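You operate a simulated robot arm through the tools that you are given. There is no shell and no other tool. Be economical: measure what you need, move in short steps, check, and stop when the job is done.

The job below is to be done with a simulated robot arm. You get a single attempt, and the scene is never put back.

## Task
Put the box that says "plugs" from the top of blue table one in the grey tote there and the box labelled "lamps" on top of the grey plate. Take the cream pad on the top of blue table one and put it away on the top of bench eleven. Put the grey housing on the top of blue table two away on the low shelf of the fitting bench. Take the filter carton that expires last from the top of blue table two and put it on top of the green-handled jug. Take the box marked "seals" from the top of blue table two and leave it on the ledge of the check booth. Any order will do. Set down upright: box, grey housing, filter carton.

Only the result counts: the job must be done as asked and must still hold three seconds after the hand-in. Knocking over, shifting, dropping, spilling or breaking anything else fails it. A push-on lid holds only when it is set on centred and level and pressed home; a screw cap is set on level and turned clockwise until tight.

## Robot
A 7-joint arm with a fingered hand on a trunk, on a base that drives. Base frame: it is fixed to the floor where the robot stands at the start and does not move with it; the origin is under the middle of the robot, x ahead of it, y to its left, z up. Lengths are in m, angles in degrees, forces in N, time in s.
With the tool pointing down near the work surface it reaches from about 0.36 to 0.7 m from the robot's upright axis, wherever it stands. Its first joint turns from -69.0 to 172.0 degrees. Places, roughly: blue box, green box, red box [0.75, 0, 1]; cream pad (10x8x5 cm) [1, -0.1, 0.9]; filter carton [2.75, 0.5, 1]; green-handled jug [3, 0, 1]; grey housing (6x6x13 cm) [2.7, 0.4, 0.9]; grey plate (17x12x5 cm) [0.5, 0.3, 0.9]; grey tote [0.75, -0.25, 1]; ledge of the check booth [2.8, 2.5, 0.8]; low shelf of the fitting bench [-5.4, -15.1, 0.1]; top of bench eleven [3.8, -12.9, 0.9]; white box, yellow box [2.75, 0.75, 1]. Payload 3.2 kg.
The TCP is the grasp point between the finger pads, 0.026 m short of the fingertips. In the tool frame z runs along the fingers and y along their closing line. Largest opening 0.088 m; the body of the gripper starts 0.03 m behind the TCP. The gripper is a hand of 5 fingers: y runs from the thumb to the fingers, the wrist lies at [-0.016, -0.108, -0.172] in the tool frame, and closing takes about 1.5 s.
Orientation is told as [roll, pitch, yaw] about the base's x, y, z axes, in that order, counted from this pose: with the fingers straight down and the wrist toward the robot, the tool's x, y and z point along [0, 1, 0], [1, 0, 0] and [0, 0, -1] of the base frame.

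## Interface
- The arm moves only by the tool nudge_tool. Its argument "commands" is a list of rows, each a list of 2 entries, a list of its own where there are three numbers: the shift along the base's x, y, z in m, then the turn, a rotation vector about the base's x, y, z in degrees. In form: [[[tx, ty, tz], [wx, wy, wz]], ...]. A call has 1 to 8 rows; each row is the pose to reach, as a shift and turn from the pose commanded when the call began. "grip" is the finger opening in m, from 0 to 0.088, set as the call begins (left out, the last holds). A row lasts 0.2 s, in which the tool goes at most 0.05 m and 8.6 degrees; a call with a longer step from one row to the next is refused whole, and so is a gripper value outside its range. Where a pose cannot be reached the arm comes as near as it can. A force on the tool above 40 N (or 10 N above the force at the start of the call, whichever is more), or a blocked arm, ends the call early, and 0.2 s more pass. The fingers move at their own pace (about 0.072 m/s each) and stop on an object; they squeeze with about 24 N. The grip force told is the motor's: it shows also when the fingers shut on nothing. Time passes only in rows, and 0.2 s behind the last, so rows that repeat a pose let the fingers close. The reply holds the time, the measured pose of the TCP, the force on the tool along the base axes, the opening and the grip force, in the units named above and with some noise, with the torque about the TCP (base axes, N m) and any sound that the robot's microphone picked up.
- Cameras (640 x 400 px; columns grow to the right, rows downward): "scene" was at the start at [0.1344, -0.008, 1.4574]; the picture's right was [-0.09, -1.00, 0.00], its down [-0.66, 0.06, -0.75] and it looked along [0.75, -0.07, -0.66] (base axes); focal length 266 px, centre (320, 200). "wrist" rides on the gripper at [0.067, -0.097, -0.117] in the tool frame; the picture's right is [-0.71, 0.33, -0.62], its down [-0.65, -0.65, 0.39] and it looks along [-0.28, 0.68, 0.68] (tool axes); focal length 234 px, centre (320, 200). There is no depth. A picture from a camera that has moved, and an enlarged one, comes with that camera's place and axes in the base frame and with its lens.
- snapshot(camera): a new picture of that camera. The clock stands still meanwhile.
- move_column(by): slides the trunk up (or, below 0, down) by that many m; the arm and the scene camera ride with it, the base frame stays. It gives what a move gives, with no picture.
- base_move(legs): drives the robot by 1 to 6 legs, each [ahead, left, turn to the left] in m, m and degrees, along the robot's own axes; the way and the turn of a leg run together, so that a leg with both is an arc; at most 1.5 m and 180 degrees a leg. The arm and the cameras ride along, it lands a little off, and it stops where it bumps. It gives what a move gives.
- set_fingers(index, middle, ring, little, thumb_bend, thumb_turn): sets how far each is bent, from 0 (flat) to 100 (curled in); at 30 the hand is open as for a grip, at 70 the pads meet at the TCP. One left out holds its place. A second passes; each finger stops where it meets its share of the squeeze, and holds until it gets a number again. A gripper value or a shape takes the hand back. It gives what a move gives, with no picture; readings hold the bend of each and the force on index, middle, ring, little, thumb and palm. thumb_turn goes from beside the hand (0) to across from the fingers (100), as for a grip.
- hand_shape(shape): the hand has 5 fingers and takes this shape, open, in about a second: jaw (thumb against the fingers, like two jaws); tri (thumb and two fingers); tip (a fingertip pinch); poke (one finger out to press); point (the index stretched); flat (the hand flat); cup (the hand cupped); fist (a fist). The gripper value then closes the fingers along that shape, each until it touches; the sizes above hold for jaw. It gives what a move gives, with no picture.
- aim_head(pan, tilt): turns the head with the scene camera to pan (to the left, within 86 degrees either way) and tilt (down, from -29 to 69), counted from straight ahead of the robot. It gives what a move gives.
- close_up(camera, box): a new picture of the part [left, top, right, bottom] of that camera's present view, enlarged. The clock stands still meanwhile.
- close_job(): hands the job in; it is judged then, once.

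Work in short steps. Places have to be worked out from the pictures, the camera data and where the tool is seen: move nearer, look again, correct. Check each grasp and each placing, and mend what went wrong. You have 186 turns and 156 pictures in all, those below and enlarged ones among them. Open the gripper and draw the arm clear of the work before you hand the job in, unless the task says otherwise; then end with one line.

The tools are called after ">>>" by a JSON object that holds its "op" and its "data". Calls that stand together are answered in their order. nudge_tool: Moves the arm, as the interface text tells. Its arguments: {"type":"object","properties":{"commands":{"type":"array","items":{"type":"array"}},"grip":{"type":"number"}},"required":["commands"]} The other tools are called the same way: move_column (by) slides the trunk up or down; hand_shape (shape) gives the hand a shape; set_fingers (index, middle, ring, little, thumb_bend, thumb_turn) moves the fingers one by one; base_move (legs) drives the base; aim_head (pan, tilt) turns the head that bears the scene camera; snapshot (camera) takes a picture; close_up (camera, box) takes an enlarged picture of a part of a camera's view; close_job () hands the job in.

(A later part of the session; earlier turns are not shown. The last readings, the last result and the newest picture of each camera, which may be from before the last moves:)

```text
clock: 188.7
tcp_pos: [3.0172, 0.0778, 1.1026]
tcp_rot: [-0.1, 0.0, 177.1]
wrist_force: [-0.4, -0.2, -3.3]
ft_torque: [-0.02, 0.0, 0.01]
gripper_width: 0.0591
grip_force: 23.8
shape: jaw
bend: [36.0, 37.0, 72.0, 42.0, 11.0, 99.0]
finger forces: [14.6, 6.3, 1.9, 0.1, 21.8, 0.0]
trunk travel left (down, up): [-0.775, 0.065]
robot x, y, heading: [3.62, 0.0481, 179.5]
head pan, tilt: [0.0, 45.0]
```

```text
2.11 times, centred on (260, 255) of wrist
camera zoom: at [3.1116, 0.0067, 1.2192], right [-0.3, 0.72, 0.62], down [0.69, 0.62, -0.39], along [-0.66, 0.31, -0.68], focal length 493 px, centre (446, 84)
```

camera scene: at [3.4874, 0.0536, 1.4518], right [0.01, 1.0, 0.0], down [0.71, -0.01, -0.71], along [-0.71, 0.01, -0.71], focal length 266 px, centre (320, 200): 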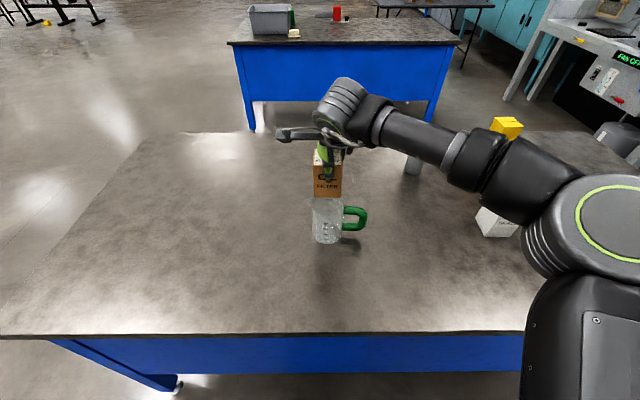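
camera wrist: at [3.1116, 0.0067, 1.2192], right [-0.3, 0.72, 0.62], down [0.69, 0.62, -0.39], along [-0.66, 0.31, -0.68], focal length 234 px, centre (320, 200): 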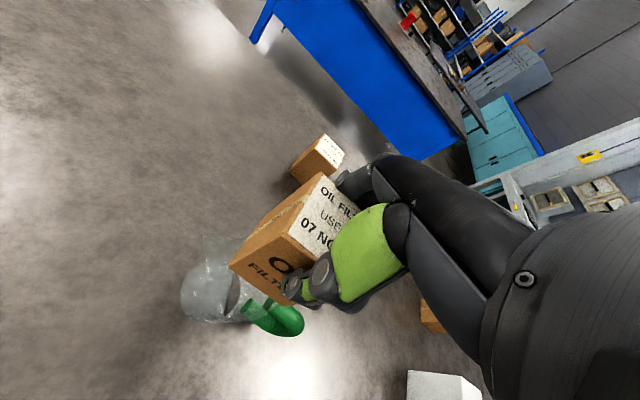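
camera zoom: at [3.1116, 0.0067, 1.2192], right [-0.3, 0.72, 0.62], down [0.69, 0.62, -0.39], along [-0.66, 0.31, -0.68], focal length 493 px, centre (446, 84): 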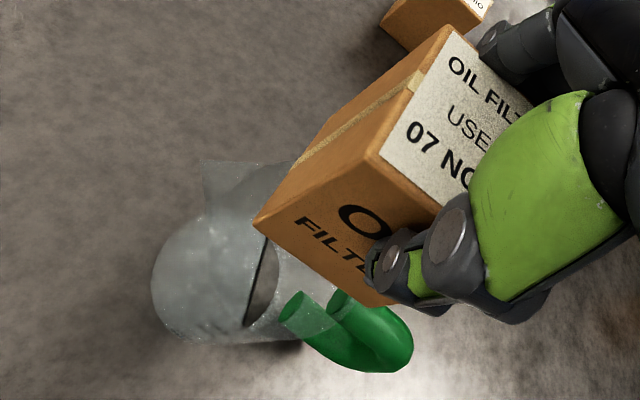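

I lower to a few mm above the rim, where the comparison with the rim in the picture is direct.

>>> {"op": "nudge_tool", "data": {"commands": [[[0, 0.003, -0.015], [0, 0, 0]], [[0, 0.003, -0.03], [0, 0, 0]], [[0, 0.003, -0.035], [0, 0, 0]]]}}

>>> {"op": "close_up", "data": {"camera": "scene", "box": [290, 160, 370, 250]}}

>>> {"op": "close_up", "data": {"camera": "wrist", "box": [170, 160, 350, 350]}}

```text
clock: 189.4
tcp_pos: [3.0175, 0.081, 1.0676]
tcp_rot: [0.1, 0.0, 177.2]
wrist_force: [0.3, 0.0, -3.3]
ft_torque: [0.0, -0.02, 0.0]
gripper_width: 0.0596
grip_force: 23.6
shape: jaw
bend: [36.0, 37.0, 72.0, 42.0, 11.0, 99.0]
finger forces: [14.7, 6.4, 1.9, 0.0, 21.8, 0.0]
trunk travel left (down, up): [-0.775, 0.065]
robot x, y, heading: [3.6198, 0.0521, 179.3]
head pan, tilt: [0.0, 45.0]
```

```text
4.44 times, centred on (330, 205) of scene
camera zoom: at [3.4876, 0.0535, 1.4518], right [0.01, 1.0, 0.0], down [0.71, -0.01, -0.71], along [-0.71, 0.01, -0.71], focal length 1183 px, centre (276, 178)
```

zoom: 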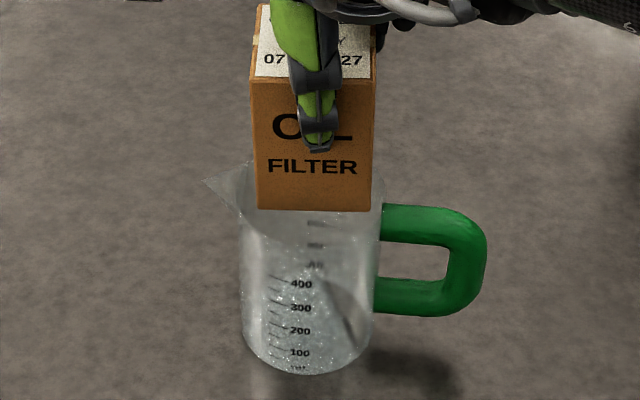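

```text
2.11 times, centred on (260, 255) of wrist
camera zoom: at [3.1117, 0.0096, 1.185], right [-0.3, 0.72, 0.62], down [0.69, 0.62, -0.39], along [-0.67, 0.31, -0.68], focal length 493 px, centre (446, 84)
```

zoom: 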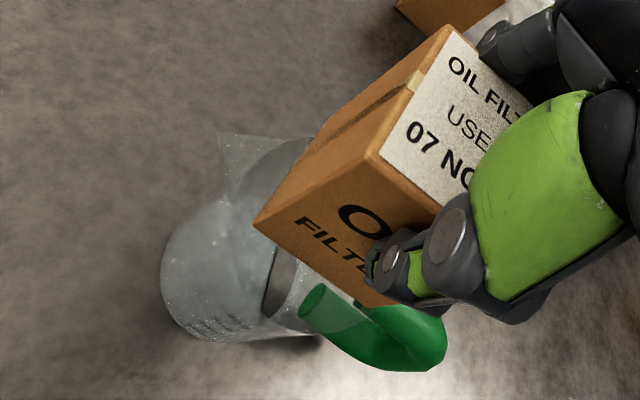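

Laterally centred within ~2 mm; the carton seems ~6 mm too far. I shift +x 5 mm and lower 5 mm.

>>> {"op": "nudge_tool", "data": {"commands": [[[0.003, -0.001, -0.002], [0, 0, 0]], [[0.005, -0.001, -0.005], [0, 0, 0]]]}}

>>> {"op": "close_up", "data": {"camera": "scene", "box": [300, 170, 360, 230]}}

```text
clock: 190.1
tcp_pos: [3.0226, 0.0788, 1.065]
tcp_rot: [0.0, -0.1, 177.2]
wrist_force: [-0.5, -0.3, 0.3]
ft_torque: [-0.1, -0.08, -0.04]
gripper_width: 0.0594
grip_force: 23.9
shape: jaw
bend: [36.0, 37.0, 72.0, 42.0, 11.0, 99.0]
finger forces: [16.6, 6.3, 2.1, 0.0, 22.0, 0.0]
trunk travel left (down, up): [-0.775, 0.065]
robot x, y, heading: [3.6218, 0.0503, 179.8]
head pan, tilt: [0.0, 45.0]
```

```text
6.67 times, centred on (330, 200) of scene
camera zoom: at [3.4883, 0.0537, 1.4519], right [0.01, 1.0, 0.0], down [0.71, -0.01, -0.71], along [-0.71, 0.01, -0.71], focal length 1774 px, centre (253, 200)
```

zoom: 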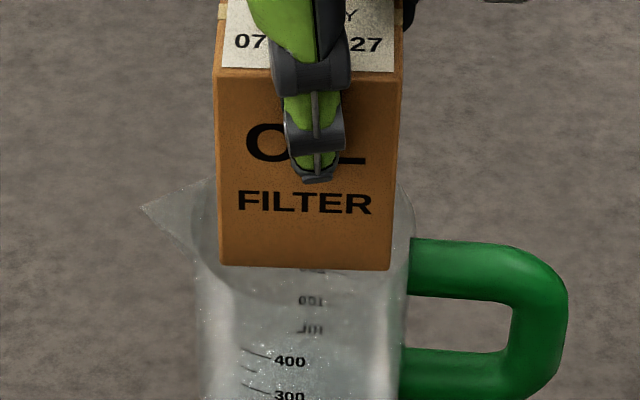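

Contact with the rim has begun, and the carton should come ~7 mm toward me (+x) to centre. I lift a bit, shift, and lower again.

>>> {"op": "nudge_tool", "data": {"commands": [[[0, 0, 0.006], [0, 0, 0]], [[0.0065, -0.001, 0.006], [0, 0, 0]], [[0.0065, -0.001, 0.003], [0, 0, 0]], [[0.0065, -0.001, 0.001], [0, 0, 0]]]}}

>>> {"op": "close_up", "data": {"camera": "scene", "box": [300, 170, 360, 230]}}

>>> {"op": "close_up", "data": {"camera": "wrist", "box": [170, 160, 350, 350]}}

```text
clock: 191.1
tcp_pos: [3.0293, 0.0782, 1.0645]
tcp_rot: [-0.1, -0.1, 177.1]
wrist_force: [-0.4, 0.0, -3.0]
ft_torque: [-0.03, 0.02, 0.0]
gripper_width: 0.0592
grip_force: 23.6
shape: jaw
bend: [36.0, 37.0, 72.0, 42.0, 11.0, 99.0]
finger forces: [15.3, 6.4, 2.0, 0.1, 21.8, 0.0]
trunk travel left (down, up): [-0.775, 0.065]
robot x, y, heading: [3.6207, 0.0526, 179.6]
head pan, tilt: [0.0, 45.0]
```

```text
6.67 times, centred on (330, 200) of scene
camera zoom: at [3.4881, 0.0536, 1.4519], right [0.01, 1.0, 0.0], down [0.71, -0.01, -0.71], along [-0.71, 0.01, -0.71], focal length 1774 px, centre (253, 200)
```

zoom: 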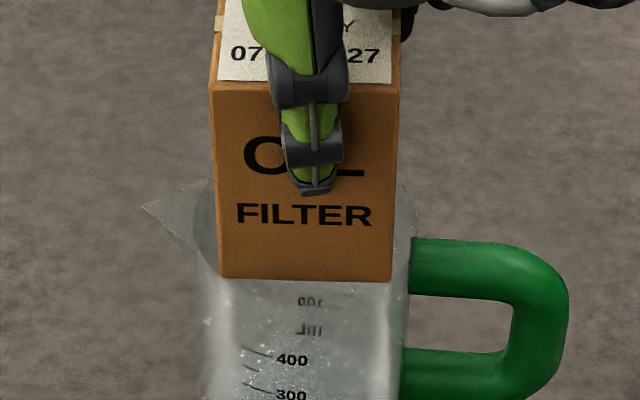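

```text
2.11 times, centred on (260, 255) of wrist
camera zoom: at [3.1239, 0.0079, 1.1813], right [-0.3, 0.72, 0.62], down [0.69, 0.62, -0.39], along [-0.67, 0.31, -0.68], focal length 493 px, centre (446, 84)
```

zoom: 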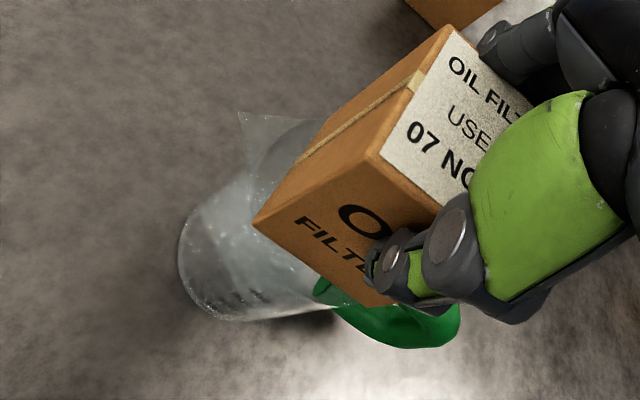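

Now centred in both axes. Lower to contact.

>>> {"op": "nudge_tool", "data": {"commands": [[[0, 0, -0.0015], [0, 0, 0]], [[0, 0, -0.003], [0, 0, 0]]]}}

```text
clock: 191.7
tcp_pos: [3.0297, 0.078, 1.062]
tcp_rot: [0.1, -0.1, 177.2]
wrist_force: [-0.5, 1.0, 6.3]
ft_torque: [-0.09, -0.25, -0.01]
gripper_width: 0.0596
grip_force: 24.3
shape: jaw
bend: [36.0, 37.0, 72.0, 42.0, 11.0, 99.0]
finger forces: [18.2, 6.3, 2.4, 0.0, 23.4, 0.1]
trunk travel left (down, up): [-0.775, 0.065]
robot x, y, heading: [3.6233, 0.0539, 179.6]
head pan, tilt: [0.0, 45.0]
```

Solid contact. I ease up slightly and open a little at first to see whether the carton stays.

>>> {"op": "nudge_tool", "data": {"commands": [[[0, 0, 0.0015], [0, 0, 0]], [[0, 0, 0.0015], [0, 0, 0]], [[0, 0, 0.0015], [0, 0, 0]], [[0, 0, 0.0015], [0, 0, 0]]], "grip": 0.068}}

>>> {"op": "close_up", "data": {"camera": "scene", "box": [300, 170, 360, 230]}}

```text
clock: 192.7
tcp_pos: [3.0292, 0.0788, 1.0618]
tcp_rot: [0.0, 0.1, 177.1]
wrist_force: [-2.1, 0.4, 3.9]
ft_torque: [-0.01, 0.11, -0.01]
gripper_width: 0.0687
grip_force: 0.0
shape: jaw
bend: [37.0, 33.0, 27.0, 38.0, 7.0, 98.0]
finger forces: [3.7, 0.0, 0.0, 0.0, 0.1, 0.0]
trunk travel left (down, up): [-0.775, 0.065]
robot x, y, heading: [3.6189, 0.0522, 179.6]
head pan, tilt: [0.0, 45.0]
```

```text
6.67 times, centred on (330, 200) of scene
camera zoom: at [3.4884, 0.0534, 1.4519], right [0.01, 1.0, 0.0], down [0.71, -0.01, -0.71], along [-0.71, 0.01, -0.71], focal length 1774 px, centre (253, 200)
```

zoom: 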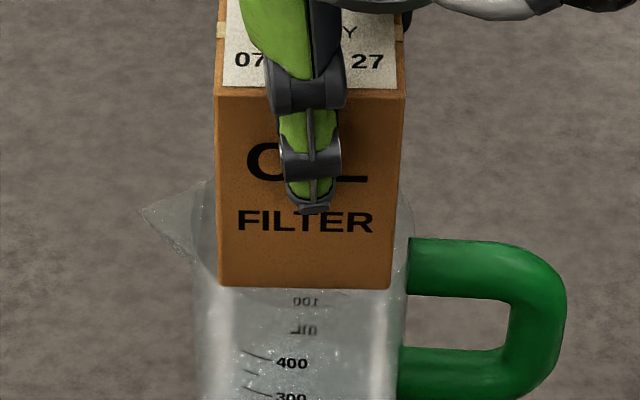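

The carton sits well (within ~3 mm). The index still touches lightly, so I open fully while easing the hand away on that side.

>>> {"op": "nudge_tool", "data": {"commands": [[[-0.002, 0, 0], [0, 0, 0]], [[-0.003, 0, 0], [0, 0, 0]], [[-0.003, 0, 0], [0, 0, 0]], [[-0.003, 0, 0], [0, 0, 0]]], "grip": 0.088}}

>>> {"op": "close_up", "data": {"camera": "scene", "box": [300, 170, 360, 230]}}

```text
clock: 193.7
tcp_pos: [3.027, 0.0772, 1.0621]
tcp_rot: [0.0, 0.0, 177.1]
wrist_force: [0.0, -0.2, -0.1]
ft_torque: [0.01, 0.03, -0.01]
gripper_width: 0.0876
grip_force: 0.1
shape: jaw
bend: [30.0, 30.0, 30.0, 30.0, 30.0, 97.0]
finger forces: [0.0, 0.0, 0.1, 0.0, 0.0, 0.0]
trunk travel left (down, up): [-0.775, 0.065]
robot x, y, heading: [3.6232, 0.0526, 179.6]
head pan, tilt: [0.0, 45.0]
```

```text
6.67 times, centred on (330, 200) of scene
camera zoom: at [3.4883, 0.0534, 1.4518], right [0.01, 1.0, 0.0], down [0.71, -0.01, -0.71], along [-0.71, 0.01, -0.71], focal length 1774 px, centre (253, 200)
```

zoom: 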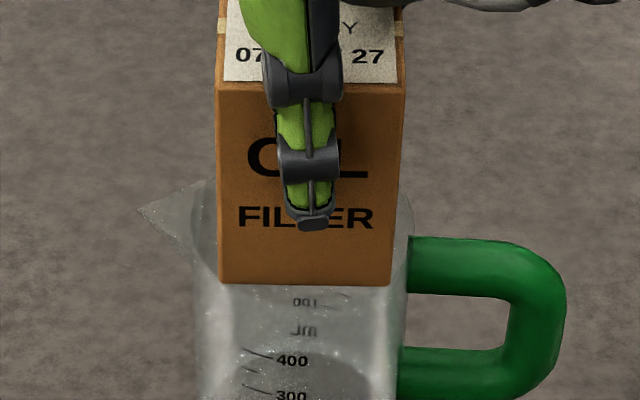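

Carton is centred (front edge at the expected row). Lift the hand straight up.

>>> {"op": "nudge_tool", "data": {"commands": [[[0, 0, 0.015], [0, 0, 0]], [[0, 0, 0.03], [0, 0, 0]], [[0, 0, 0.06], [0, 0, 0]], [[0, 0, 0.1], [0, 0, 0]], [[0, 0, 0.14], [0, 0, 0]], [[0, 0, 0.18], [0, 0, 0]]]}}

>>> {"op": "snapshot", "data": {"camera": "scene"}}

```text
clock: 195.1
tcp_pos: [3.0284, 0.0778, 1.2435]
tcp_rot: [0.0, -0.1, 177.2]
wrist_force: [-0.4, 0.5, -0.2]
ft_torque: [0.01, -0.02, 0.01]
gripper_width: 0.0878
grip_force: 0.1
shape: jaw
bend: [30.0, 30.0, 30.0, 30.0, 30.0, 97.0]
finger forces: [0.1, 0.0, 0.0, 0.0, 0.0, 0.1]
trunk travel left (down, up): [-0.775, 0.065]
robot x, y, heading: [3.621, 0.0515, 179.6]
head pan, tilt: [0.0, 45.0]
```

```text
85 pictures are left
camera scene: at [3.4891, 0.0527, 1.4519], right [0.01, 1.0, 0.0], down [0.71, -0.01, -0.71], along [-0.71, 0.01, -0.71], focal length 266 px, centre (320, 200)
```

scene: 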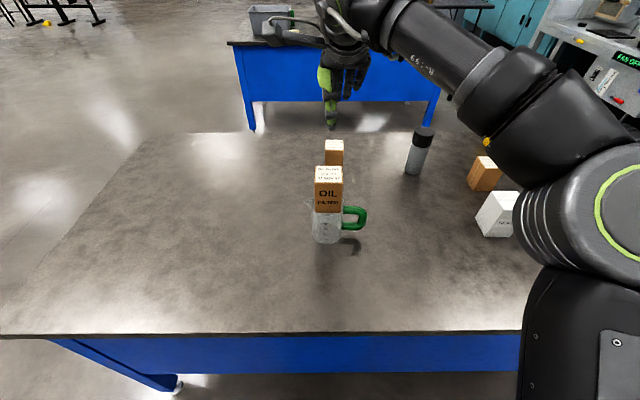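

Carton is standing on the jug. Next, the SEALS box: slide right so the hand is above it.

>>> {"op": "base_move", "data": {"legs": [[0, -0.465, 0]]}}

>>> {"op": "close_up", "data": {"camera": "scene", "box": [240, 120, 400, 260]}}

```text
clock: 197.8
tcp_pos: [3.0302, 0.5447, 1.2412]
tcp_rot: [-0.1, 0.0, 177.2]
wrist_force: [0.4, 0.6, 0.1]
ft_torque: [0.01, -0.01, 0.01]
gripper_width: 0.0877
grip_force: 0.1
shape: jaw
bend: [30.0, 30.0, 30.0, 30.0, 30.0, 97.0]
finger forces: [0.0, 0.1, 0.0, 0.1, 0.0, 0.0]
trunk travel left (down, up): [-0.775, 0.065]
robot x, y, heading: [3.6236, 0.5191, 179.6]
head pan, tilt: [0.0, 45.0]
```

```text
2.86 times, centred on (320, 190) of scene
camera zoom: at [3.492, 0.5195, 1.4519], right [0.01, 1.0, 0.0], down [0.71, -0.01, -0.71], along [-0.71, 0.01, -0.71], focal length 760 px, centre (320, 229)
```

zoom: 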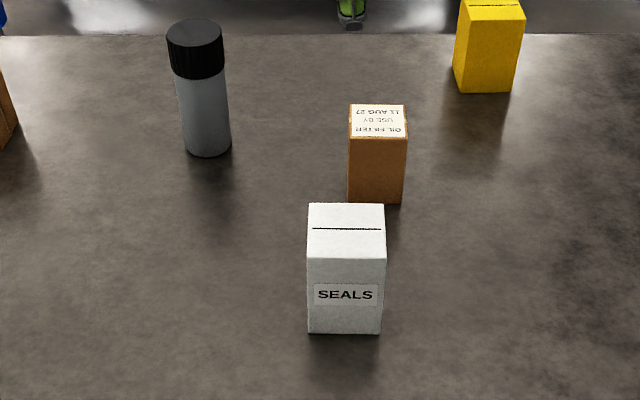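

SEALS box centre ≈(3.007, 0.547), yaw ≈0, top 0.966. I align and descend.

>>> {"op": "nudge_tool", "data": {"commands": [[[-0.022, 0.002, -0.04], [0, 0, 2.6]], [[-0.022, 0.002, -0.085], [0, 0, 2.6]], [[-0.022, 0.002, -0.13], [0, 0, 2.6]], [[-0.022, 0.002, -0.175], [0, 0, 2.6]], [[-0.022, 0.002, -0.22], [0, 0, 2.6]], [[-0.022, 0.002, -0.25], [0, 0, 2.6]], [[-0.022, 0.002, -0.272], [0, 0, 2.6]], [[-0.022, 0.002, -0.288], [0, 0, 2.6]]]}}

>>> {"op": "nudge_tool", "data": {"commands": [[[0, 0, 0], [0, 0, 0]], [[0, 0, 0], [0, 0, 0]], [[0, 0, 0], [0, 0, 0]], [[0, 0, 0], [0, 0, 0]], [[0, 0, 0], [0, 0, 0]], [[0, 0, 0], [0, 0, 0]], [[0, 0, 0], [0, 0, 0]], [[0, 0, 0], [0, 0, 0]]], "grip": 0.0}}

```text
clock: 199.6
tcp_pos: [3.0076, 0.5471, 0.9553]
tcp_rot: [0.0, -0.2, 179.9]
wrist_force: [-2.6, 0.4, 4.4]
ft_torque: [-0.03, 0.09, -0.03]
gripper_width: 0.0879
grip_force: 0.1
shape: jaw
bend: [29.0, 30.0, 30.0, 30.0, 30.0, 97.0]
finger forces: [3.1, 0.1, 0.4, 0.0, 0.6, 0.0]
trunk travel left (down, up): [-0.775, 0.065]
robot x, y, heading: [3.6205, 0.5228, 179.6]
head pan, tilt: [0.0, 45.0]
```

```text
clock: 201.4
tcp_pos: [3.0095, 0.5464, 0.9542]
tcp_rot: [0.0, 0.0, 179.7]
wrist_force: [-2.0, 0.0, 6.0]
ft_torque: [-0.12, -0.02, -0.04]
gripper_width: 0.0712
grip_force: 24.2
shape: jaw
bend: [31.0, 37.0, 71.0, 42.0, 6.0, 98.0]
finger forces: [21.6, 6.6, 2.6, 0.0, 25.7, 0.1]
trunk travel left (down, up): [-0.775, 0.065]
robot x, y, heading: [3.6224, 0.5196, 179.8]
head pan, tilt: [0.0, 45.0]
```

Gripped. Lift straight up.

>>> {"op": "nudge_tool", "data": {"commands": [[[0, 0, 0.04], [0, 0, 0]], [[0, 0, 0.085], [0, 0, 0]], [[0, 0, 0.13], [0, 0, 0]], [[0, 0, 0.175], [0, 0, 0]], [[0, 0, 0.22], [0, 0, 0]], [[0, 0, 0.265], [0, 0, 0]]]}}

>>> {"op": "aim_head", "data": {"pan": -75, "tilt": 25}}

>>> {"op": "snapshot", "data": {"camera": "scene"}}

>>> {"op": "snapshot", "data": {"camera": "wrist"}}

```text
clock: 202.8
tcp_pos: [3.0094, 0.5456, 1.2186]
tcp_rot: [-0.1, 0.0, 179.8]
wrist_force: [0.5, 0.0, -0.7]
ft_torque: [0.0, 0.01, -0.01]
gripper_width: 0.0708
grip_force: 24.1
shape: jaw
bend: [32.0, 37.0, 71.0, 42.0, 6.0, 98.0]
finger forces: [19.1, 6.2, 2.5, 0.1, 27.0, 0.1]
trunk travel left (down, up): [-0.775, 0.065]
robot x, y, heading: [3.6218, 0.5184, 179.4]
head pan, tilt: [0.0, 45.0]
```

```text
clock: 204.3
tcp_pos: [3.0083, 0.5466, 1.2176]
tcp_rot: [0.0, 0.0, 179.8]
wrist_force: [-0.6, 0.4, -1.6]
ft_torque: [-0.01, 0.03, -0.04]
gripper_width: 0.0707
grip_force: 24.2
shape: jaw
bend: [32.0, 37.0, 71.0, 42.0, 6.0, 98.0]
finger forces: [19.1, 6.2, 2.5, 0.0, 26.9, 0.0]
trunk travel left (down, up): [-0.775, 0.065]
robot x, y, heading: [3.6279, 0.5198, 179.8]
head pan, tilt: [-75.0, 25.0]
```

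```text
83 pictures are left
camera scene: at [3.5496, 0.6081, 1.4824], right [0.97, 0.25, 0.0], down [0.11, -0.41, -0.91], along [-0.23, 0.88, -0.42], focal length 266 px, centre (320, 200)
```

scene: 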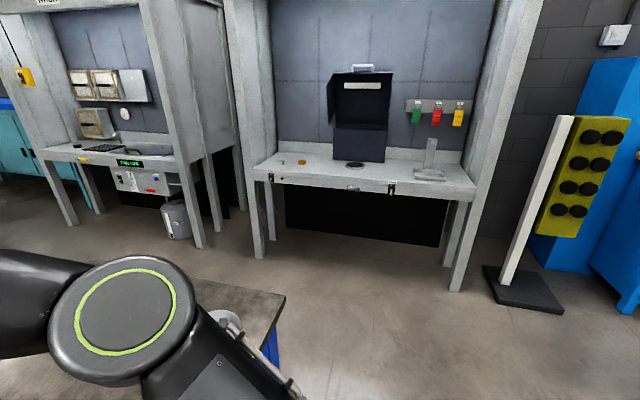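

```text
82 pictures are left
camera wrist: at [3.1063, 0.4813, 1.3354], right [-0.33, 0.71, 0.62], down [0.66, 0.65, -0.39], along [-0.68, 0.28, -0.68], focal length 234 px, centre (320, 200)
```

wrist: 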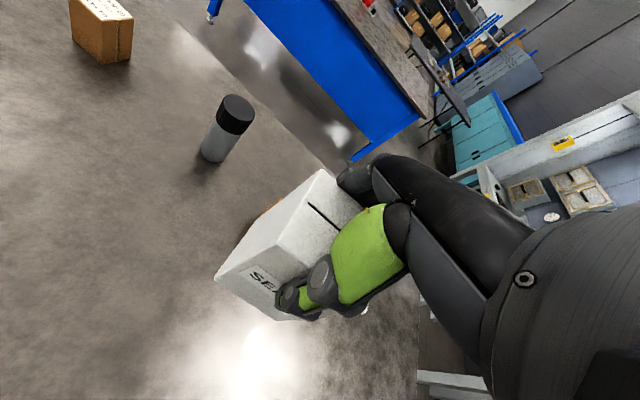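

Box held. The check booth counter front lies near y≈2.36, x 2.5–4.15. I back off, turn to face it and approach.

>>> {"op": "base_move", "data": {"legs": [[-0.3, 0, 0], [0, 0, -89.7], [1.0, 0, 0]]}}

>>> {"op": "aim_head", "data": {"pan": 15, "tilt": 30}}

>>> {"op": "snapshot", "data": {"camera": "scene"}}

```text
clock: 214.9
tcp_pos: [3.9474, 2.125, 1.2183]
tcp_rot: [0.0, 0.0, 90.3]
wrist_force: [0.2, 0.1, -1.4]
ft_torque: [-0.01, 0.02, -0.01]
gripper_width: 0.0699
grip_force: 24.0
shape: jaw
bend: [33.0, 37.0, 71.0, 42.0, 6.0, 98.0]
finger forces: [18.3, 6.1, 2.0, 0.1, 25.4, 0.0]
trunk travel left (down, up): [-0.775, 0.065]
robot x, y, heading: [3.923, 1.5105, 89.9]
head pan, tilt: [-75.0, 25.0]
```

```text
clock: 216.6
tcp_pos: [3.9474, 2.1258, 1.2178]
tcp_rot: [0.0, -0.1, 90.3]
wrist_force: [0.1, -0.1, -1.2]
ft_torque: [0.0, 0.0, 0.0]
gripper_width: 0.0702
grip_force: 23.6
shape: jaw
bend: [33.0, 37.0, 71.0, 42.0, 6.0, 98.0]
finger forces: [18.2, 6.0, 2.1, 0.0, 25.3, 0.0]
trunk travel left (down, up): [-0.775, 0.065]
robot x, y, heading: [3.9262, 1.5146, 90.1]
head pan, tilt: [15.0, 30.0]
```

```text
81 pictures are left
camera scene: at [3.9011, 1.6483, 1.4744], right [0.97, 0.26, 0.0], down [0.13, -0.48, -0.87], along [-0.22, 0.84, -0.5], focal length 266 px, centre (320, 200)
```

scene: 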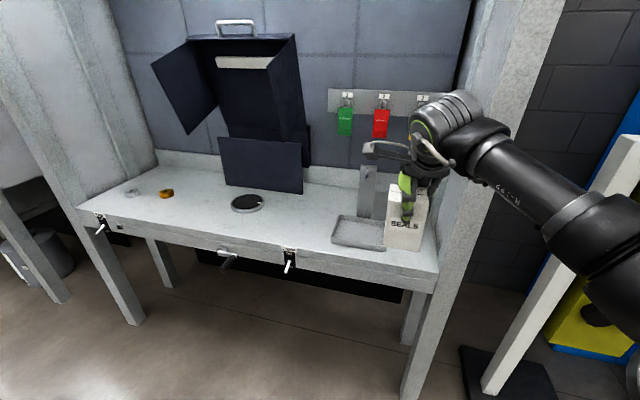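

Counter at z≈0.82, free space at x≈3.5, y≈2.5 between the black disc and the tray. I move left 0.44 then ahead 0.37.

>>> {"op": "base_move", "data": {"legs": [[0, 0.44, 0], [0.36, 0, 0]]}}

>>> {"op": "aim_head", "data": {"pan": 0, "tilt": 45}}

>>> {"op": "snapshot", "data": {"camera": "scene"}}

>>> {"op": "snapshot", "data": {"camera": "wrist"}}

```text
clock: 221.2
tcp_pos: [3.5031, 2.4636, 1.2166]
tcp_rot: [-0.3, 0.8, 90.7]
wrist_force: [-2.0, -13.3, 1.3]
ft_torque: [0.5, -0.34, -0.3]
gripper_width: 0.0688
grip_force: 23.7
shape: jaw
bend: [34.0, 38.0, 71.0, 42.0, 6.0, 98.0]
finger forces: [18.3, 9.1, 14.9, 0.0, 27.5, 7.2]
trunk travel left (down, up): [-0.775, 0.065]
robot x, y, heading: [3.4836, 1.8568, 89.8]
head pan, tilt: [15.0, 30.0]
stopped in leg 2: the force on the tool passed its limit (the readings are from after the stop); the commanded pose is now the measured one
```

```text
clock: 221.9
tcp_pos: [3.5045, 2.4645, 1.2178]
tcp_rot: [-0.4, 0.7, 90.6]
wrist_force: [-2.7, -15.5, 0.2]
ft_torque: [0.56, -0.37, -0.25]
gripper_width: 0.0685
grip_force: 24.6
shape: jaw
bend: [34.0, 38.0, 71.0, 42.0, 6.0, 98.0]
finger forces: [18.2, 9.3, 15.2, 0.0, 27.6, 8.2]
trunk travel left (down, up): [-0.775, 0.065]
robot x, y, heading: [3.4835, 1.8587, 89.8]
head pan, tilt: [0.0, 45.0]
```

```text
80 pictures are left
camera scene: at [3.4837, 1.9846, 1.4525], right [1.0, 0.0, 0.0], down [0.0, -0.7, -0.71], along [0.0, 0.71, -0.7], focal length 266 px, centre (320, 200)
```

scene: 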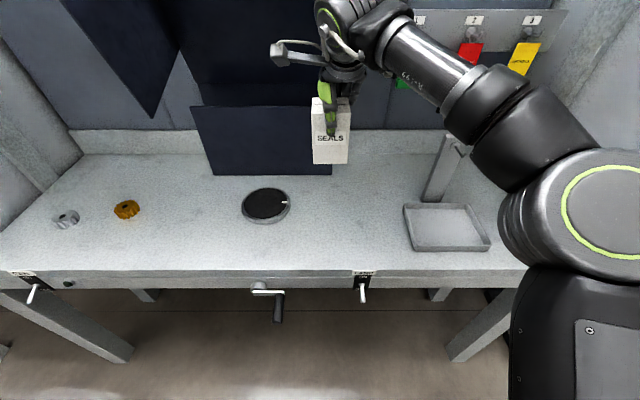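

```text
79 pictures are left
camera wrist: at [3.438, 2.3686, 1.3357], right [0.7, 0.35, 0.62], down [0.66, -0.65, -0.38], along [0.28, 0.67, -0.68], focal length 234 px, centre (320, 200)
```

wrist: 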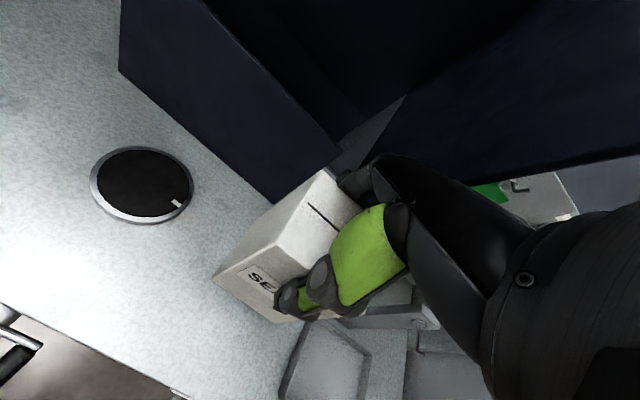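

The fingers bumped the dark case behind; I back off at once.

>>> {"op": "base_move", "data": {"legs": [[-0.12, 0, 0]]}}

>>> {"op": "snapshot", "data": {"camera": "scene"}}

```text
clock: 223.2
tcp_pos: [3.5049, 2.3496, 1.214]
tcp_rot: [-0.3, 1.1, 90.4]
wrist_force: [-0.2, -0.7, -1.6]
ft_torque: [0.03, -0.01, 0.0]
gripper_width: 0.0686
grip_force: 24.4
shape: jaw
bend: [34.0, 38.0, 71.0, 42.0, 6.0, 98.0]
finger forces: [18.8, 6.0, 1.7, 0.1, 26.0, 0.0]
trunk travel left (down, up): [-0.775, 0.065]
robot x, y, heading: [3.4832, 1.7439, 89.6]
head pan, tilt: [0.0, 45.0]
```

```text
78 pictures are left
camera scene: at [3.4846, 1.8708, 1.4518], right [1.0, 0.0, 0.0], down [0.0, -0.71, -0.71], along [0.0, 0.71, -0.71], focal length 266 px, centre (320, 200)
```

scene: 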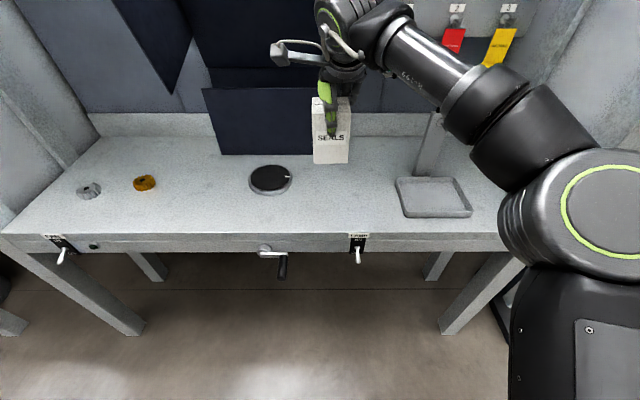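

The case seems unmoved; it juts forward at hand height. I'll place further right and nearer the front: target (3.57, 2.45). Shift right 6.5 cm, ahead 9 cm, and re-level the tool.

>>> {"op": "base_move", "data": {"legs": [[0, -0.065, 0], [0.09, 0, 0]]}}

>>> {"op": "nudge_tool", "data": {"commands": [[[0, 0, -0.04], [1.1, 0.3, 0]], [[0, 0, -0.085], [1.1, 0.3, 0]], [[0, 0, -0.13], [1.1, 0.3, 0]], [[0, 0, -0.17], [1.1, 0.3, 0]]]}}

>>> {"op": "snapshot", "data": {"camera": "scene"}}

>>> {"op": "snapshot", "data": {"camera": "wrist"}}

```text
clock: 224.9
tcp_pos: [3.5712, 2.4387, 1.2141]
tcp_rot: [-0.3, 1.0, 90.5]
wrist_force: [-0.3, 0.6, -1.7]
ft_torque: [0.0, 0.01, -0.01]
gripper_width: 0.0688
grip_force: 24.3
shape: jaw
bend: [34.0, 38.0, 71.0, 42.0, 6.0, 98.0]
finger forces: [18.8, 6.0, 1.8, 0.0, 26.0, 0.1]
trunk travel left (down, up): [-0.775, 0.065]
robot x, y, heading: [3.5482, 1.8316, 89.8]
head pan, tilt: [0.0, 45.0]
```

```text
clock: 225.9
tcp_pos: [3.5711, 2.4391, 1.0434]
tcp_rot: [0.0, -0.1, 90.6]
wrist_force: [-0.8, 0.8, -2.2]
ft_torque: [-0.01, 0.0, 0.0]
gripper_width: 0.0688
grip_force: 24.0
shape: jaw
bend: [34.0, 38.0, 71.0, 42.0, 6.0, 98.0]
finger forces: [18.2, 6.1, 1.8, 0.0, 25.5, 0.0]
trunk travel left (down, up): [-0.775, 0.065]
robot x, y, heading: [3.5479, 1.8292, 89.7]
head pan, tilt: [0.0, 45.0]
```

```text
77 pictures are left
camera scene: at [3.5501, 1.9608, 1.4518], right [1.0, 0.0, 0.0], down [0.0, -0.71, -0.71], along [0.0, 0.71, -0.71], focal length 266 px, centre (320, 200)
```

scene: 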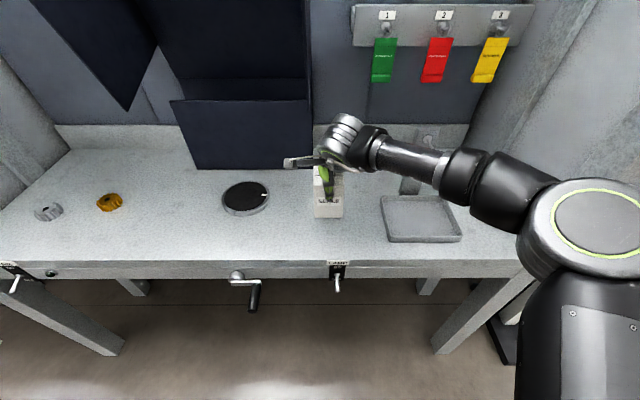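

```text
76 pictures are left
camera wrist: at [3.5051, 2.3422, 1.1611], right [0.7, 0.34, 0.62], down [0.66, -0.65, -0.39], along [0.27, 0.68, -0.68], focal length 234 px, centre (320, 200)
```

wrist: 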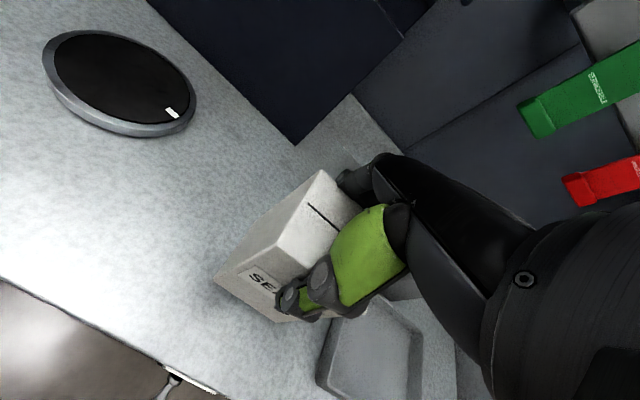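

Clearances look fine. Lower toward the counter (contact expected around z 0.91–0.92).

>>> {"op": "nudge_tool", "data": {"commands": [[[0, 0.005, -0.04], [0, 0, 0]], [[0, 0.01, -0.08], [0, 0, 0]], [[0, 0.01, -0.11], [0, 0, 0]]]}}

>>> {"op": "close_up", "data": {"camera": "scene", "box": [260, 120, 480, 260]}}

```text
clock: 226.7
tcp_pos: [3.5704, 2.4474, 0.9449]
tcp_rot: [0.3, -1.1, 90.4]
wrist_force: [1.2, 6.4, 25.5]
ft_torque: [-0.38, 0.07, -0.04]
gripper_width: 0.0691
grip_force: 24.0
shape: jaw
bend: [33.0, 37.0, 71.0, 42.0, 3.0, 99.0]
finger forces: [24.0, 6.9, 2.5, 0.1, 23.5, 0.0]
trunk travel left (down, up): [-0.775, 0.065]
robot x, y, heading: [3.5508, 1.8288, 89.9]
head pan, tilt: [0.0, 45.0]
```

```text
2.86 times, centred on (370, 190) of scene
camera zoom: at [3.5504, 1.953, 1.4532], right [1.0, 0.0, 0.0], down [0.0, -0.7, -0.71], along [0.0, 0.71, -0.7], focal length 760 px, centre (177, 229)
```

zoom: 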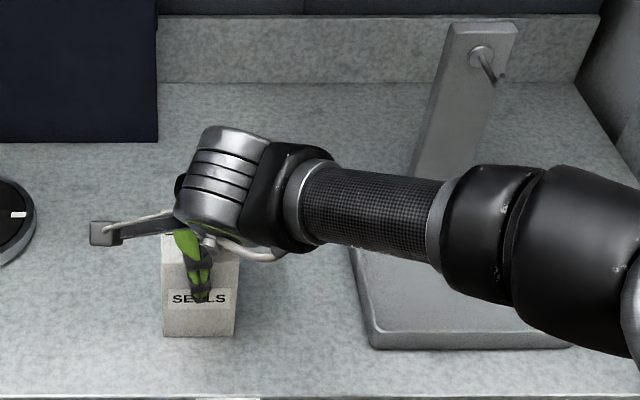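

Contact at z 0.945 (counter at ~0.855). I relieve the pressure, then open.

>>> {"op": "nudge_tool", "data": {"commands": [[[0, 0, 0.006], [0, 0, 0]], [[0, 0, 0.011], [0, 0, 0]]]}}

```text
clock: 227.3
tcp_pos: [3.5704, 2.4457, 0.943]
tcp_rot: [-0.1, 0.1, 90.7]
wrist_force: [0.5, 5.1, 10.0]
ft_torque: [0.1, 0.12, -0.09]
gripper_width: 0.0693
grip_force: 24.4
shape: jaw
bend: [32.0, 37.0, 71.0, 42.0, 3.0, 99.0]
finger forces: [22.2, 7.3, 2.6, 0.0, 24.1, 0.0]
trunk travel left (down, up): [-0.775, 0.065]
robot x, y, heading: [3.5497, 1.827, 89.9]
head pan, tilt: [0.0, 45.0]
```

>>> {"op": "nudge_tool", "data": {"commands": [[[0, 0, 0.002], [0, 0, 0]], [[0, 0, 0.002], [0, 0, 0]], [[0, 0, 0.002], [0, 0, 0]], [[0, 0, 0.002], [0, 0, 0]]], "grip": 0.076}}

>>> {"op": "nudge_tool", "data": {"commands": [[[0, 0.002, 0], [0, 0, 0]], [[0, 0.002, 0], [0, 0, 0]], [[0, 0.002, 0], [0, 0, 0]], [[0, 0.002, 0], [0, 0, 0]], [[0, 0.002, 0.015], [0, 0, 0]], [[0, 0.002, 0.03], [0, 0, 0]]], "grip": 0.088}}

>>> {"op": "close_up", "data": {"camera": "scene", "box": [260, 120, 480, 260]}}

```text
clock: 228.3
tcp_pos: [3.5692, 2.4482, 0.9462]
tcp_rot: [-0.2, 0.0, 90.7]
wrist_force: [0.1, -1.1, -0.8]
ft_torque: [0.03, 0.03, 0.02]
gripper_width: 0.0772
grip_force: 0.1
shape: jaw
bend: [33.0, 31.0, 29.0, 35.0, 10.0, 98.0]
finger forces: [2.1, 0.1, 0.1, 0.0, 2.4, 0.0]
trunk travel left (down, up): [-0.775, 0.065]
robot x, y, heading: [3.5468, 1.8309, 89.7]
head pan, tilt: [0.0, 45.0]
```

```text
clock: 229.7
tcp_pos: [3.5702, 2.4509, 0.9772]
tcp_rot: [0.0, 0.0, 90.5]
wrist_force: [-0.3, 0.0, 1.0]
ft_torque: [-0.02, 0.04, -0.01]
gripper_width: 0.0877
grip_force: 0.1
shape: jaw
bend: [30.0, 30.0, 30.0, 30.0, 30.0, 97.0]
finger forces: [0.0, 0.0, 0.1, 0.1, 0.0, 0.1]
trunk travel left (down, up): [-0.775, 0.065]
robot x, y, heading: [3.5479, 1.83, 89.9]
head pan, tilt: [0.0, 45.0]
```

```text
2.86 times, centred on (370, 190) of scene
camera zoom: at [3.5499, 1.9592, 1.4519], right [1.0, 0.0, 0.0], down [0.0, -0.71, -0.71], along [0.0, 0.71, -0.71], focal length 760 px, centre (177, 229)
```

zoom: 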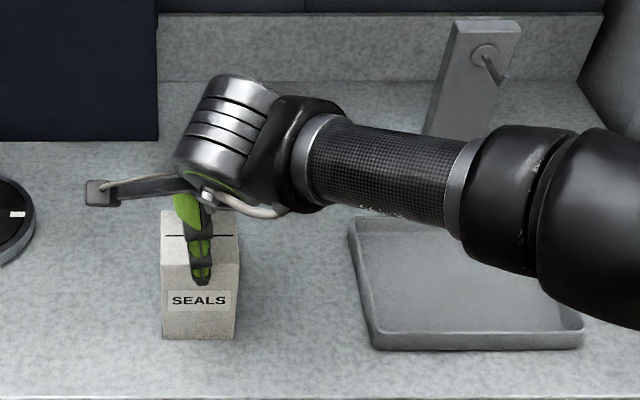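

SEALS stands upright on the ledge. Lift the hand clear straight up, then back the robot away.

>>> {"op": "nudge_tool", "data": {"commands": [[[0, 0, 0.04], [0, 0, 0]], [[0, -0.005, 0.085], [0, 0, 0]], [[0, -0.015, 0.13], [0, 0, 0]], [[0, -0.03, 0.175], [0, 0, 0]], [[0, -0.05, 0.215], [0, 0, 0]], [[0, -0.08, 0.25], [0, 0, 0]]]}}

>>> {"op": "base_move", "data": {"legs": [[-0.3, 0, 0]]}}

>>> {"op": "snapshot", "data": {"camera": "scene"}}

```text
clock: 231.1
tcp_pos: [3.5716, 2.3685, 1.2289]
tcp_rot: [-0.1, -0.3, 90.6]
wrist_force: [0.2, -0.6, 0.7]
ft_torque: [0.0, 0.01, -0.02]
gripper_width: 0.0876
grip_force: 0.0
shape: jaw
bend: [30.0, 30.0, 30.0, 30.0, 30.0, 97.0]
finger forces: [0.1, 0.0, 0.1, 0.1, 0.0, 0.1]
trunk travel left (down, up): [-0.775, 0.065]
robot x, y, heading: [3.5483, 1.8296, 89.9]
head pan, tilt: [0.0, 45.0]
```

```text
clock: 233.1
tcp_pos: [3.5699, 2.0719, 1.2279]
tcp_rot: [0.0, -0.1, 90.6]
wrist_force: [-0.2, 0.6, 0.3]
ft_torque: [0.03, 0.01, 0.01]
gripper_width: 0.0878
grip_force: 0.0
shape: jaw
bend: [30.0, 30.0, 30.0, 30.0, 30.0, 97.0]
finger forces: [0.0, 0.0, 0.0, 0.1, 0.1, 0.0]
trunk travel left (down, up): [-0.775, 0.065]
robot x, y, heading: [3.5476, 1.5268, 89.9]
head pan, tilt: [0.0, 45.0]
```

```text
73 pictures are left
camera scene: at [3.5493, 1.6603, 1.4518], right [1.0, 0.0, 0.0], down [0.0, -0.71, -0.71], along [0.0, 0.71, -0.71], focal length 266 px, centre (320, 200)
```

scene: 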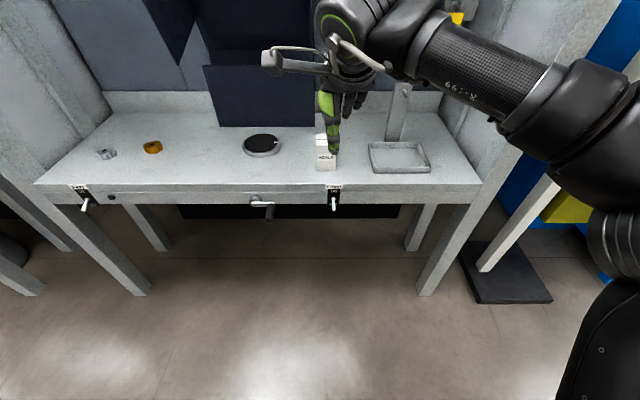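

Seals done. Next the cream pad: drive through the gap between table two and the booth into the aisle, facing table one.

>>> {"op": "base_move", "data": {"legs": [[0.15, 0, 0], [0, 0, 90], [1.5, 0, 0], [0.25, 0, 0], [0, 1.4, 0], [0, 0.4, 0]]}}

>>> {"op": "aim_head", "data": {"pan": 0, "tilt": 45}}

>>> {"op": "snapshot", "data": {"camera": "scene"}}

```text
clock: 255.5
tcp_pos: [1.2658, -0.1192, 1.2287]
tcp_rot: [0.1, -0.1, -179.3]
wrist_force: [0.0, 1.2, -0.3]
ft_torque: [0.01, 0.0, -0.04]
gripper_width: 0.088
grip_force: 0.1
shape: jaw
bend: [30.0, 30.0, 30.0, 30.0, 30.0, 97.0]
finger forces: [0.1, 0.0, 0.0, 0.0, 0.0, 0.1]
trunk travel left (down, up): [-0.775, 0.065]
robot x, y, heading: [1.8088, -0.1387, -179.8]
head pan, tilt: [0.0, 45.0]
```

```text
clock: 256.1
tcp_pos: [1.266, -0.1215, 1.2277]
tcp_rot: [-0.1, -0.1, -179.5]
wrist_force: [0.6, -0.1, -0.3]
ft_torque: [0.01, 0.04, 0.04]
gripper_width: 0.0879
grip_force: 0.0
shape: jaw
bend: [30.0, 30.0, 30.0, 30.0, 30.0, 97.0]
finger forces: [0.1, 0.1, 0.1, 0.0, 0.1, 0.1]
trunk travel left (down, up): [-0.775, 0.065]
robot x, y, heading: [1.8031, -0.1442, -179.9]
head pan, tilt: [0.0, 45.0]
```

```text
72 pictures are left
camera scene: at [1.6768, -0.1419, 1.4519], right [0.0, 1.0, 0.0], down [0.71, 0.0, -0.71], along [-0.71, 0.0, -0.71], focal length 266 px, centre (320, 200)
```

scene: 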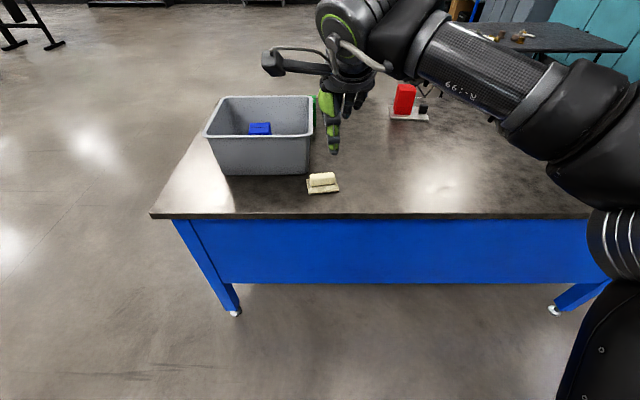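

>>> {"op": "close_up", "data": {"camera": "scene", "box": [280, 150, 360, 220]}}

>>> {"op": "close_up", "data": {"camera": "scene", "box": [200, 60, 440, 220]}}

```text
5.71 times, centred on (320, 185) of scene
camera zoom: at [1.6768, -0.1419, 1.4519], right [0.0, 1.0, 0.0], down [0.71, 0.0, -0.71], along [-0.71, 0.0, -0.71], focal length 1521 px, centre (320, 286)
```

zoom: 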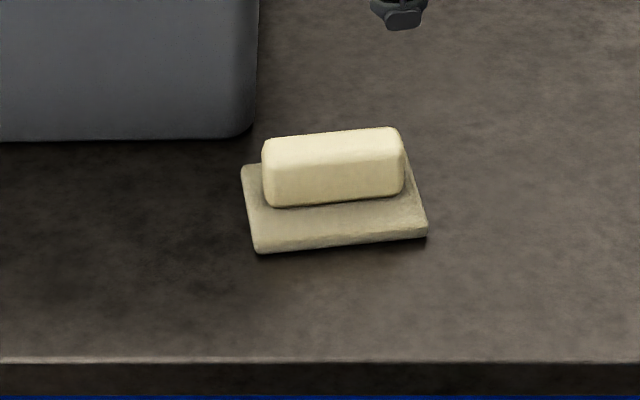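

```text
2.50 times, centred on (320, 140) of scene
camera zoom: at [1.6768, -0.1419, 1.4519], right [0.0, 1.0, 0.0], down [0.71, 0.0, -0.71], along [-0.71, 0.0, -0.71], focal length 665 px, centre (320, 350)
```

zoom: 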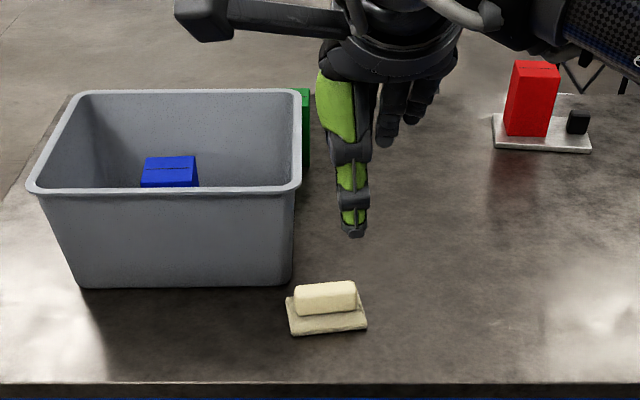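

The pad has a handle block (centre ≈(1.018, −0.133), ~3 cm wide, top ≈0.905, yaw ≈7.5°). The tote hasn't moved. I drive ahead 0.25 m and pre-close the hand to 0.055.

>>> {"op": "base_move", "data": {"legs": [[0.25, 0, 0]]}}

>>> {"op": "nudge_tool", "data": {"commands": [[[0, -0.005, -0.04], [0, 0, 4]], [[0, -0.01, -0.08], [0, 0, 7]], [[0, -0.013, -0.12], [0, 0, 7]], [[0, -0.013, -0.16], [0, 0, 7]], [[0, -0.013, -0.2], [0, 0, 7]]], "grip": 0.055}}

>>> {"op": "close_up", "data": {"camera": "scene", "box": [240, 140, 400, 300]}}

>>> {"op": "close_up", "data": {"camera": "wrist", "box": [150, 180, 400, 400]}}

```text
clock: 257.9
tcp_pos: [1.0163, -0.1183, 1.228]
tcp_rot: [0.0, -0.2, -179.4]
wrist_force: [-0.1, 0.1, -0.1]
ft_torque: [-0.03, 0.03, 0.03]
gripper_width: 0.0879
grip_force: 0.1
shape: jaw
bend: [30.0, 30.0, 30.0, 30.0, 30.0, 97.0]
finger forces: [0.0, 0.0, 0.1, 0.1, 0.1, 0.1]
trunk travel left (down, up): [-0.775, 0.065]
robot x, y, heading: [1.5576, -0.138, 179.7]
head pan, tilt: [0.0, 45.0]
```

```text
clock: 259.1
tcp_pos: [1.0154, -0.1319, 1.0274]
tcp_rot: [0.0, 0.0, -172.4]
wrist_force: [0.5, -0.8, 0.1]
ft_torque: [0.02, 0.0, -0.02]
gripper_width: 0.0555
grip_force: 0.1
shape: jaw
bend: [44.0, 38.0, 72.0, 43.0, 8.0, 99.0]
finger forces: [0.0, 0.0, 0.1, 0.0, 0.0, 0.0]
trunk travel left (down, up): [-0.775, 0.065]
robot x, y, heading: [1.557, -0.1405, 179.9]
head pan, tilt: [0.0, 45.0]
```

```text
2.50 times, centred on (320, 220) of scene
camera zoom: at [1.4259, -0.1415, 1.4518], right [0.0, 1.0, 0.0], down [0.71, 0.0, -0.71], along [-0.71, 0.0, -0.71], focal length 665 px, centre (320, 150)
```

zoom: 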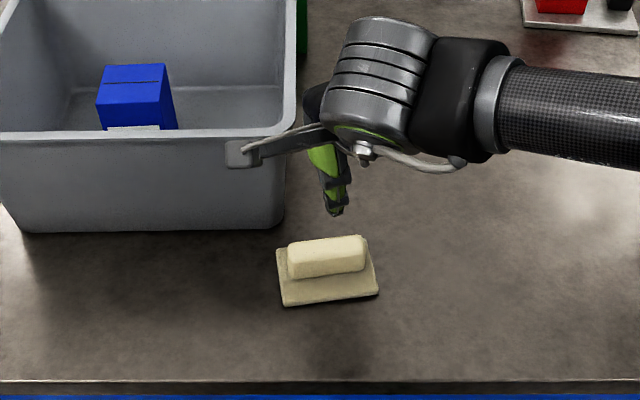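

```text
1.82 times, centred on (275, 290) of wrist
camera zoom: at [1.1212, -0.1845, 1.1452], right [-0.42, 0.66, 0.62], down [0.56, 0.73, -0.39], along [-0.71, 0.19, -0.68], focal length 426 px, centre (402, 36)
```

zoom: 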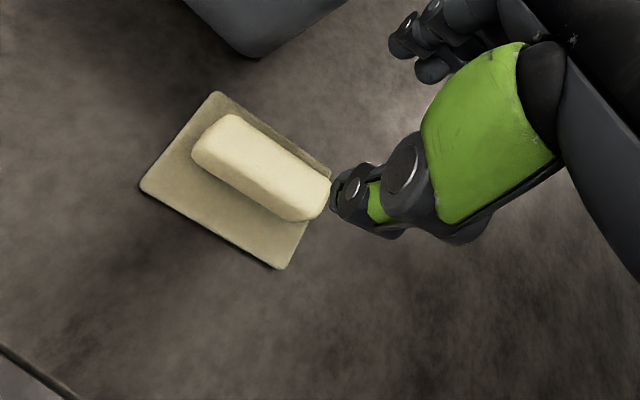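

With the hand at 0.055 the ring finger curls, so I'll use 0.068 and shift 1.4 cm to +y to keep clear of the tote, then descend.

>>> {"op": "nudge_tool", "data": {"commands": [[[0, 0.007, 0], [0, 0, 0]], [[0, 0.014, 0], [0, 0, 0]], [[0, 0.014, -0.03], [0, 0, 0]], [[0, 0.014, -0.06], [0, 0, 0]], [[0, 0.014, -0.09], [0, 0, 0]], [[0, 0.014, -0.105], [0, 0, 0]], [[0, 0.014, -0.118], [0, 0, 0]]], "grip": 0.068}}

>>> {"op": "close_up", "data": {"camera": "scene", "box": [240, 140, 400, 300]}}

>>> {"op": "close_up", "data": {"camera": "wrist", "box": [150, 180, 400, 400]}}

```text
clock: 260.7
tcp_pos: [1.015, -0.1177, 0.9101]
tcp_rot: [-0.1, 0.0, -172.4]
wrist_force: [0.3, 0.2, -0.6]
ft_torque: [0.03, 0.02, 0.01]
gripper_width: 0.0675
grip_force: 0.1
shape: jaw
bend: [39.0, 33.0, 27.0, 38.0, 8.0, 98.0]
finger forces: [0.0, 0.0, 0.0, 0.0, 0.1, 0.0]
trunk travel left (down, up): [-0.775, 0.065]
robot x, y, heading: [1.5561, -0.139, 179.7]
head pan, tilt: [0.0, 45.0]
```

```text
2.50 times, centred on (320, 220) of scene
camera zoom: at [1.4265, -0.1415, 1.4518], right [0.0, 1.0, 0.0], down [0.71, 0.0, -0.71], along [-0.71, 0.0, -0.71], focal length 665 px, centre (320, 150)
```

zoom: 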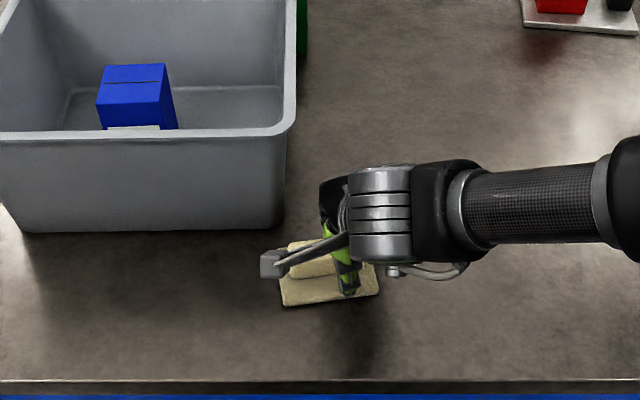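

```text
1.82 times, centred on (275, 290) of wrist
camera zoom: at [1.122, -0.1706, 1.0282], right [-0.42, 0.66, 0.62], down [0.56, 0.73, -0.39], along [-0.71, 0.19, -0.68], focal length 426 px, centre (402, 36)
```

zoom: 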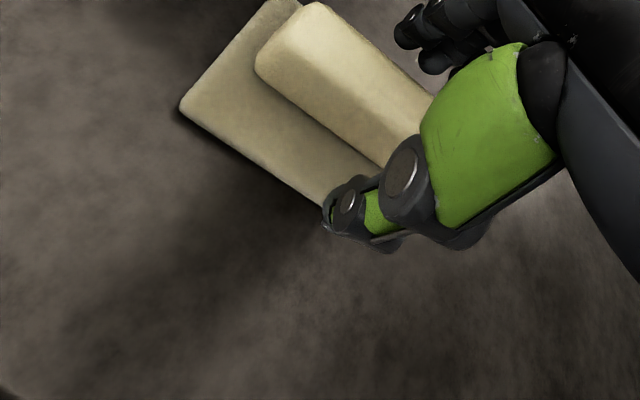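

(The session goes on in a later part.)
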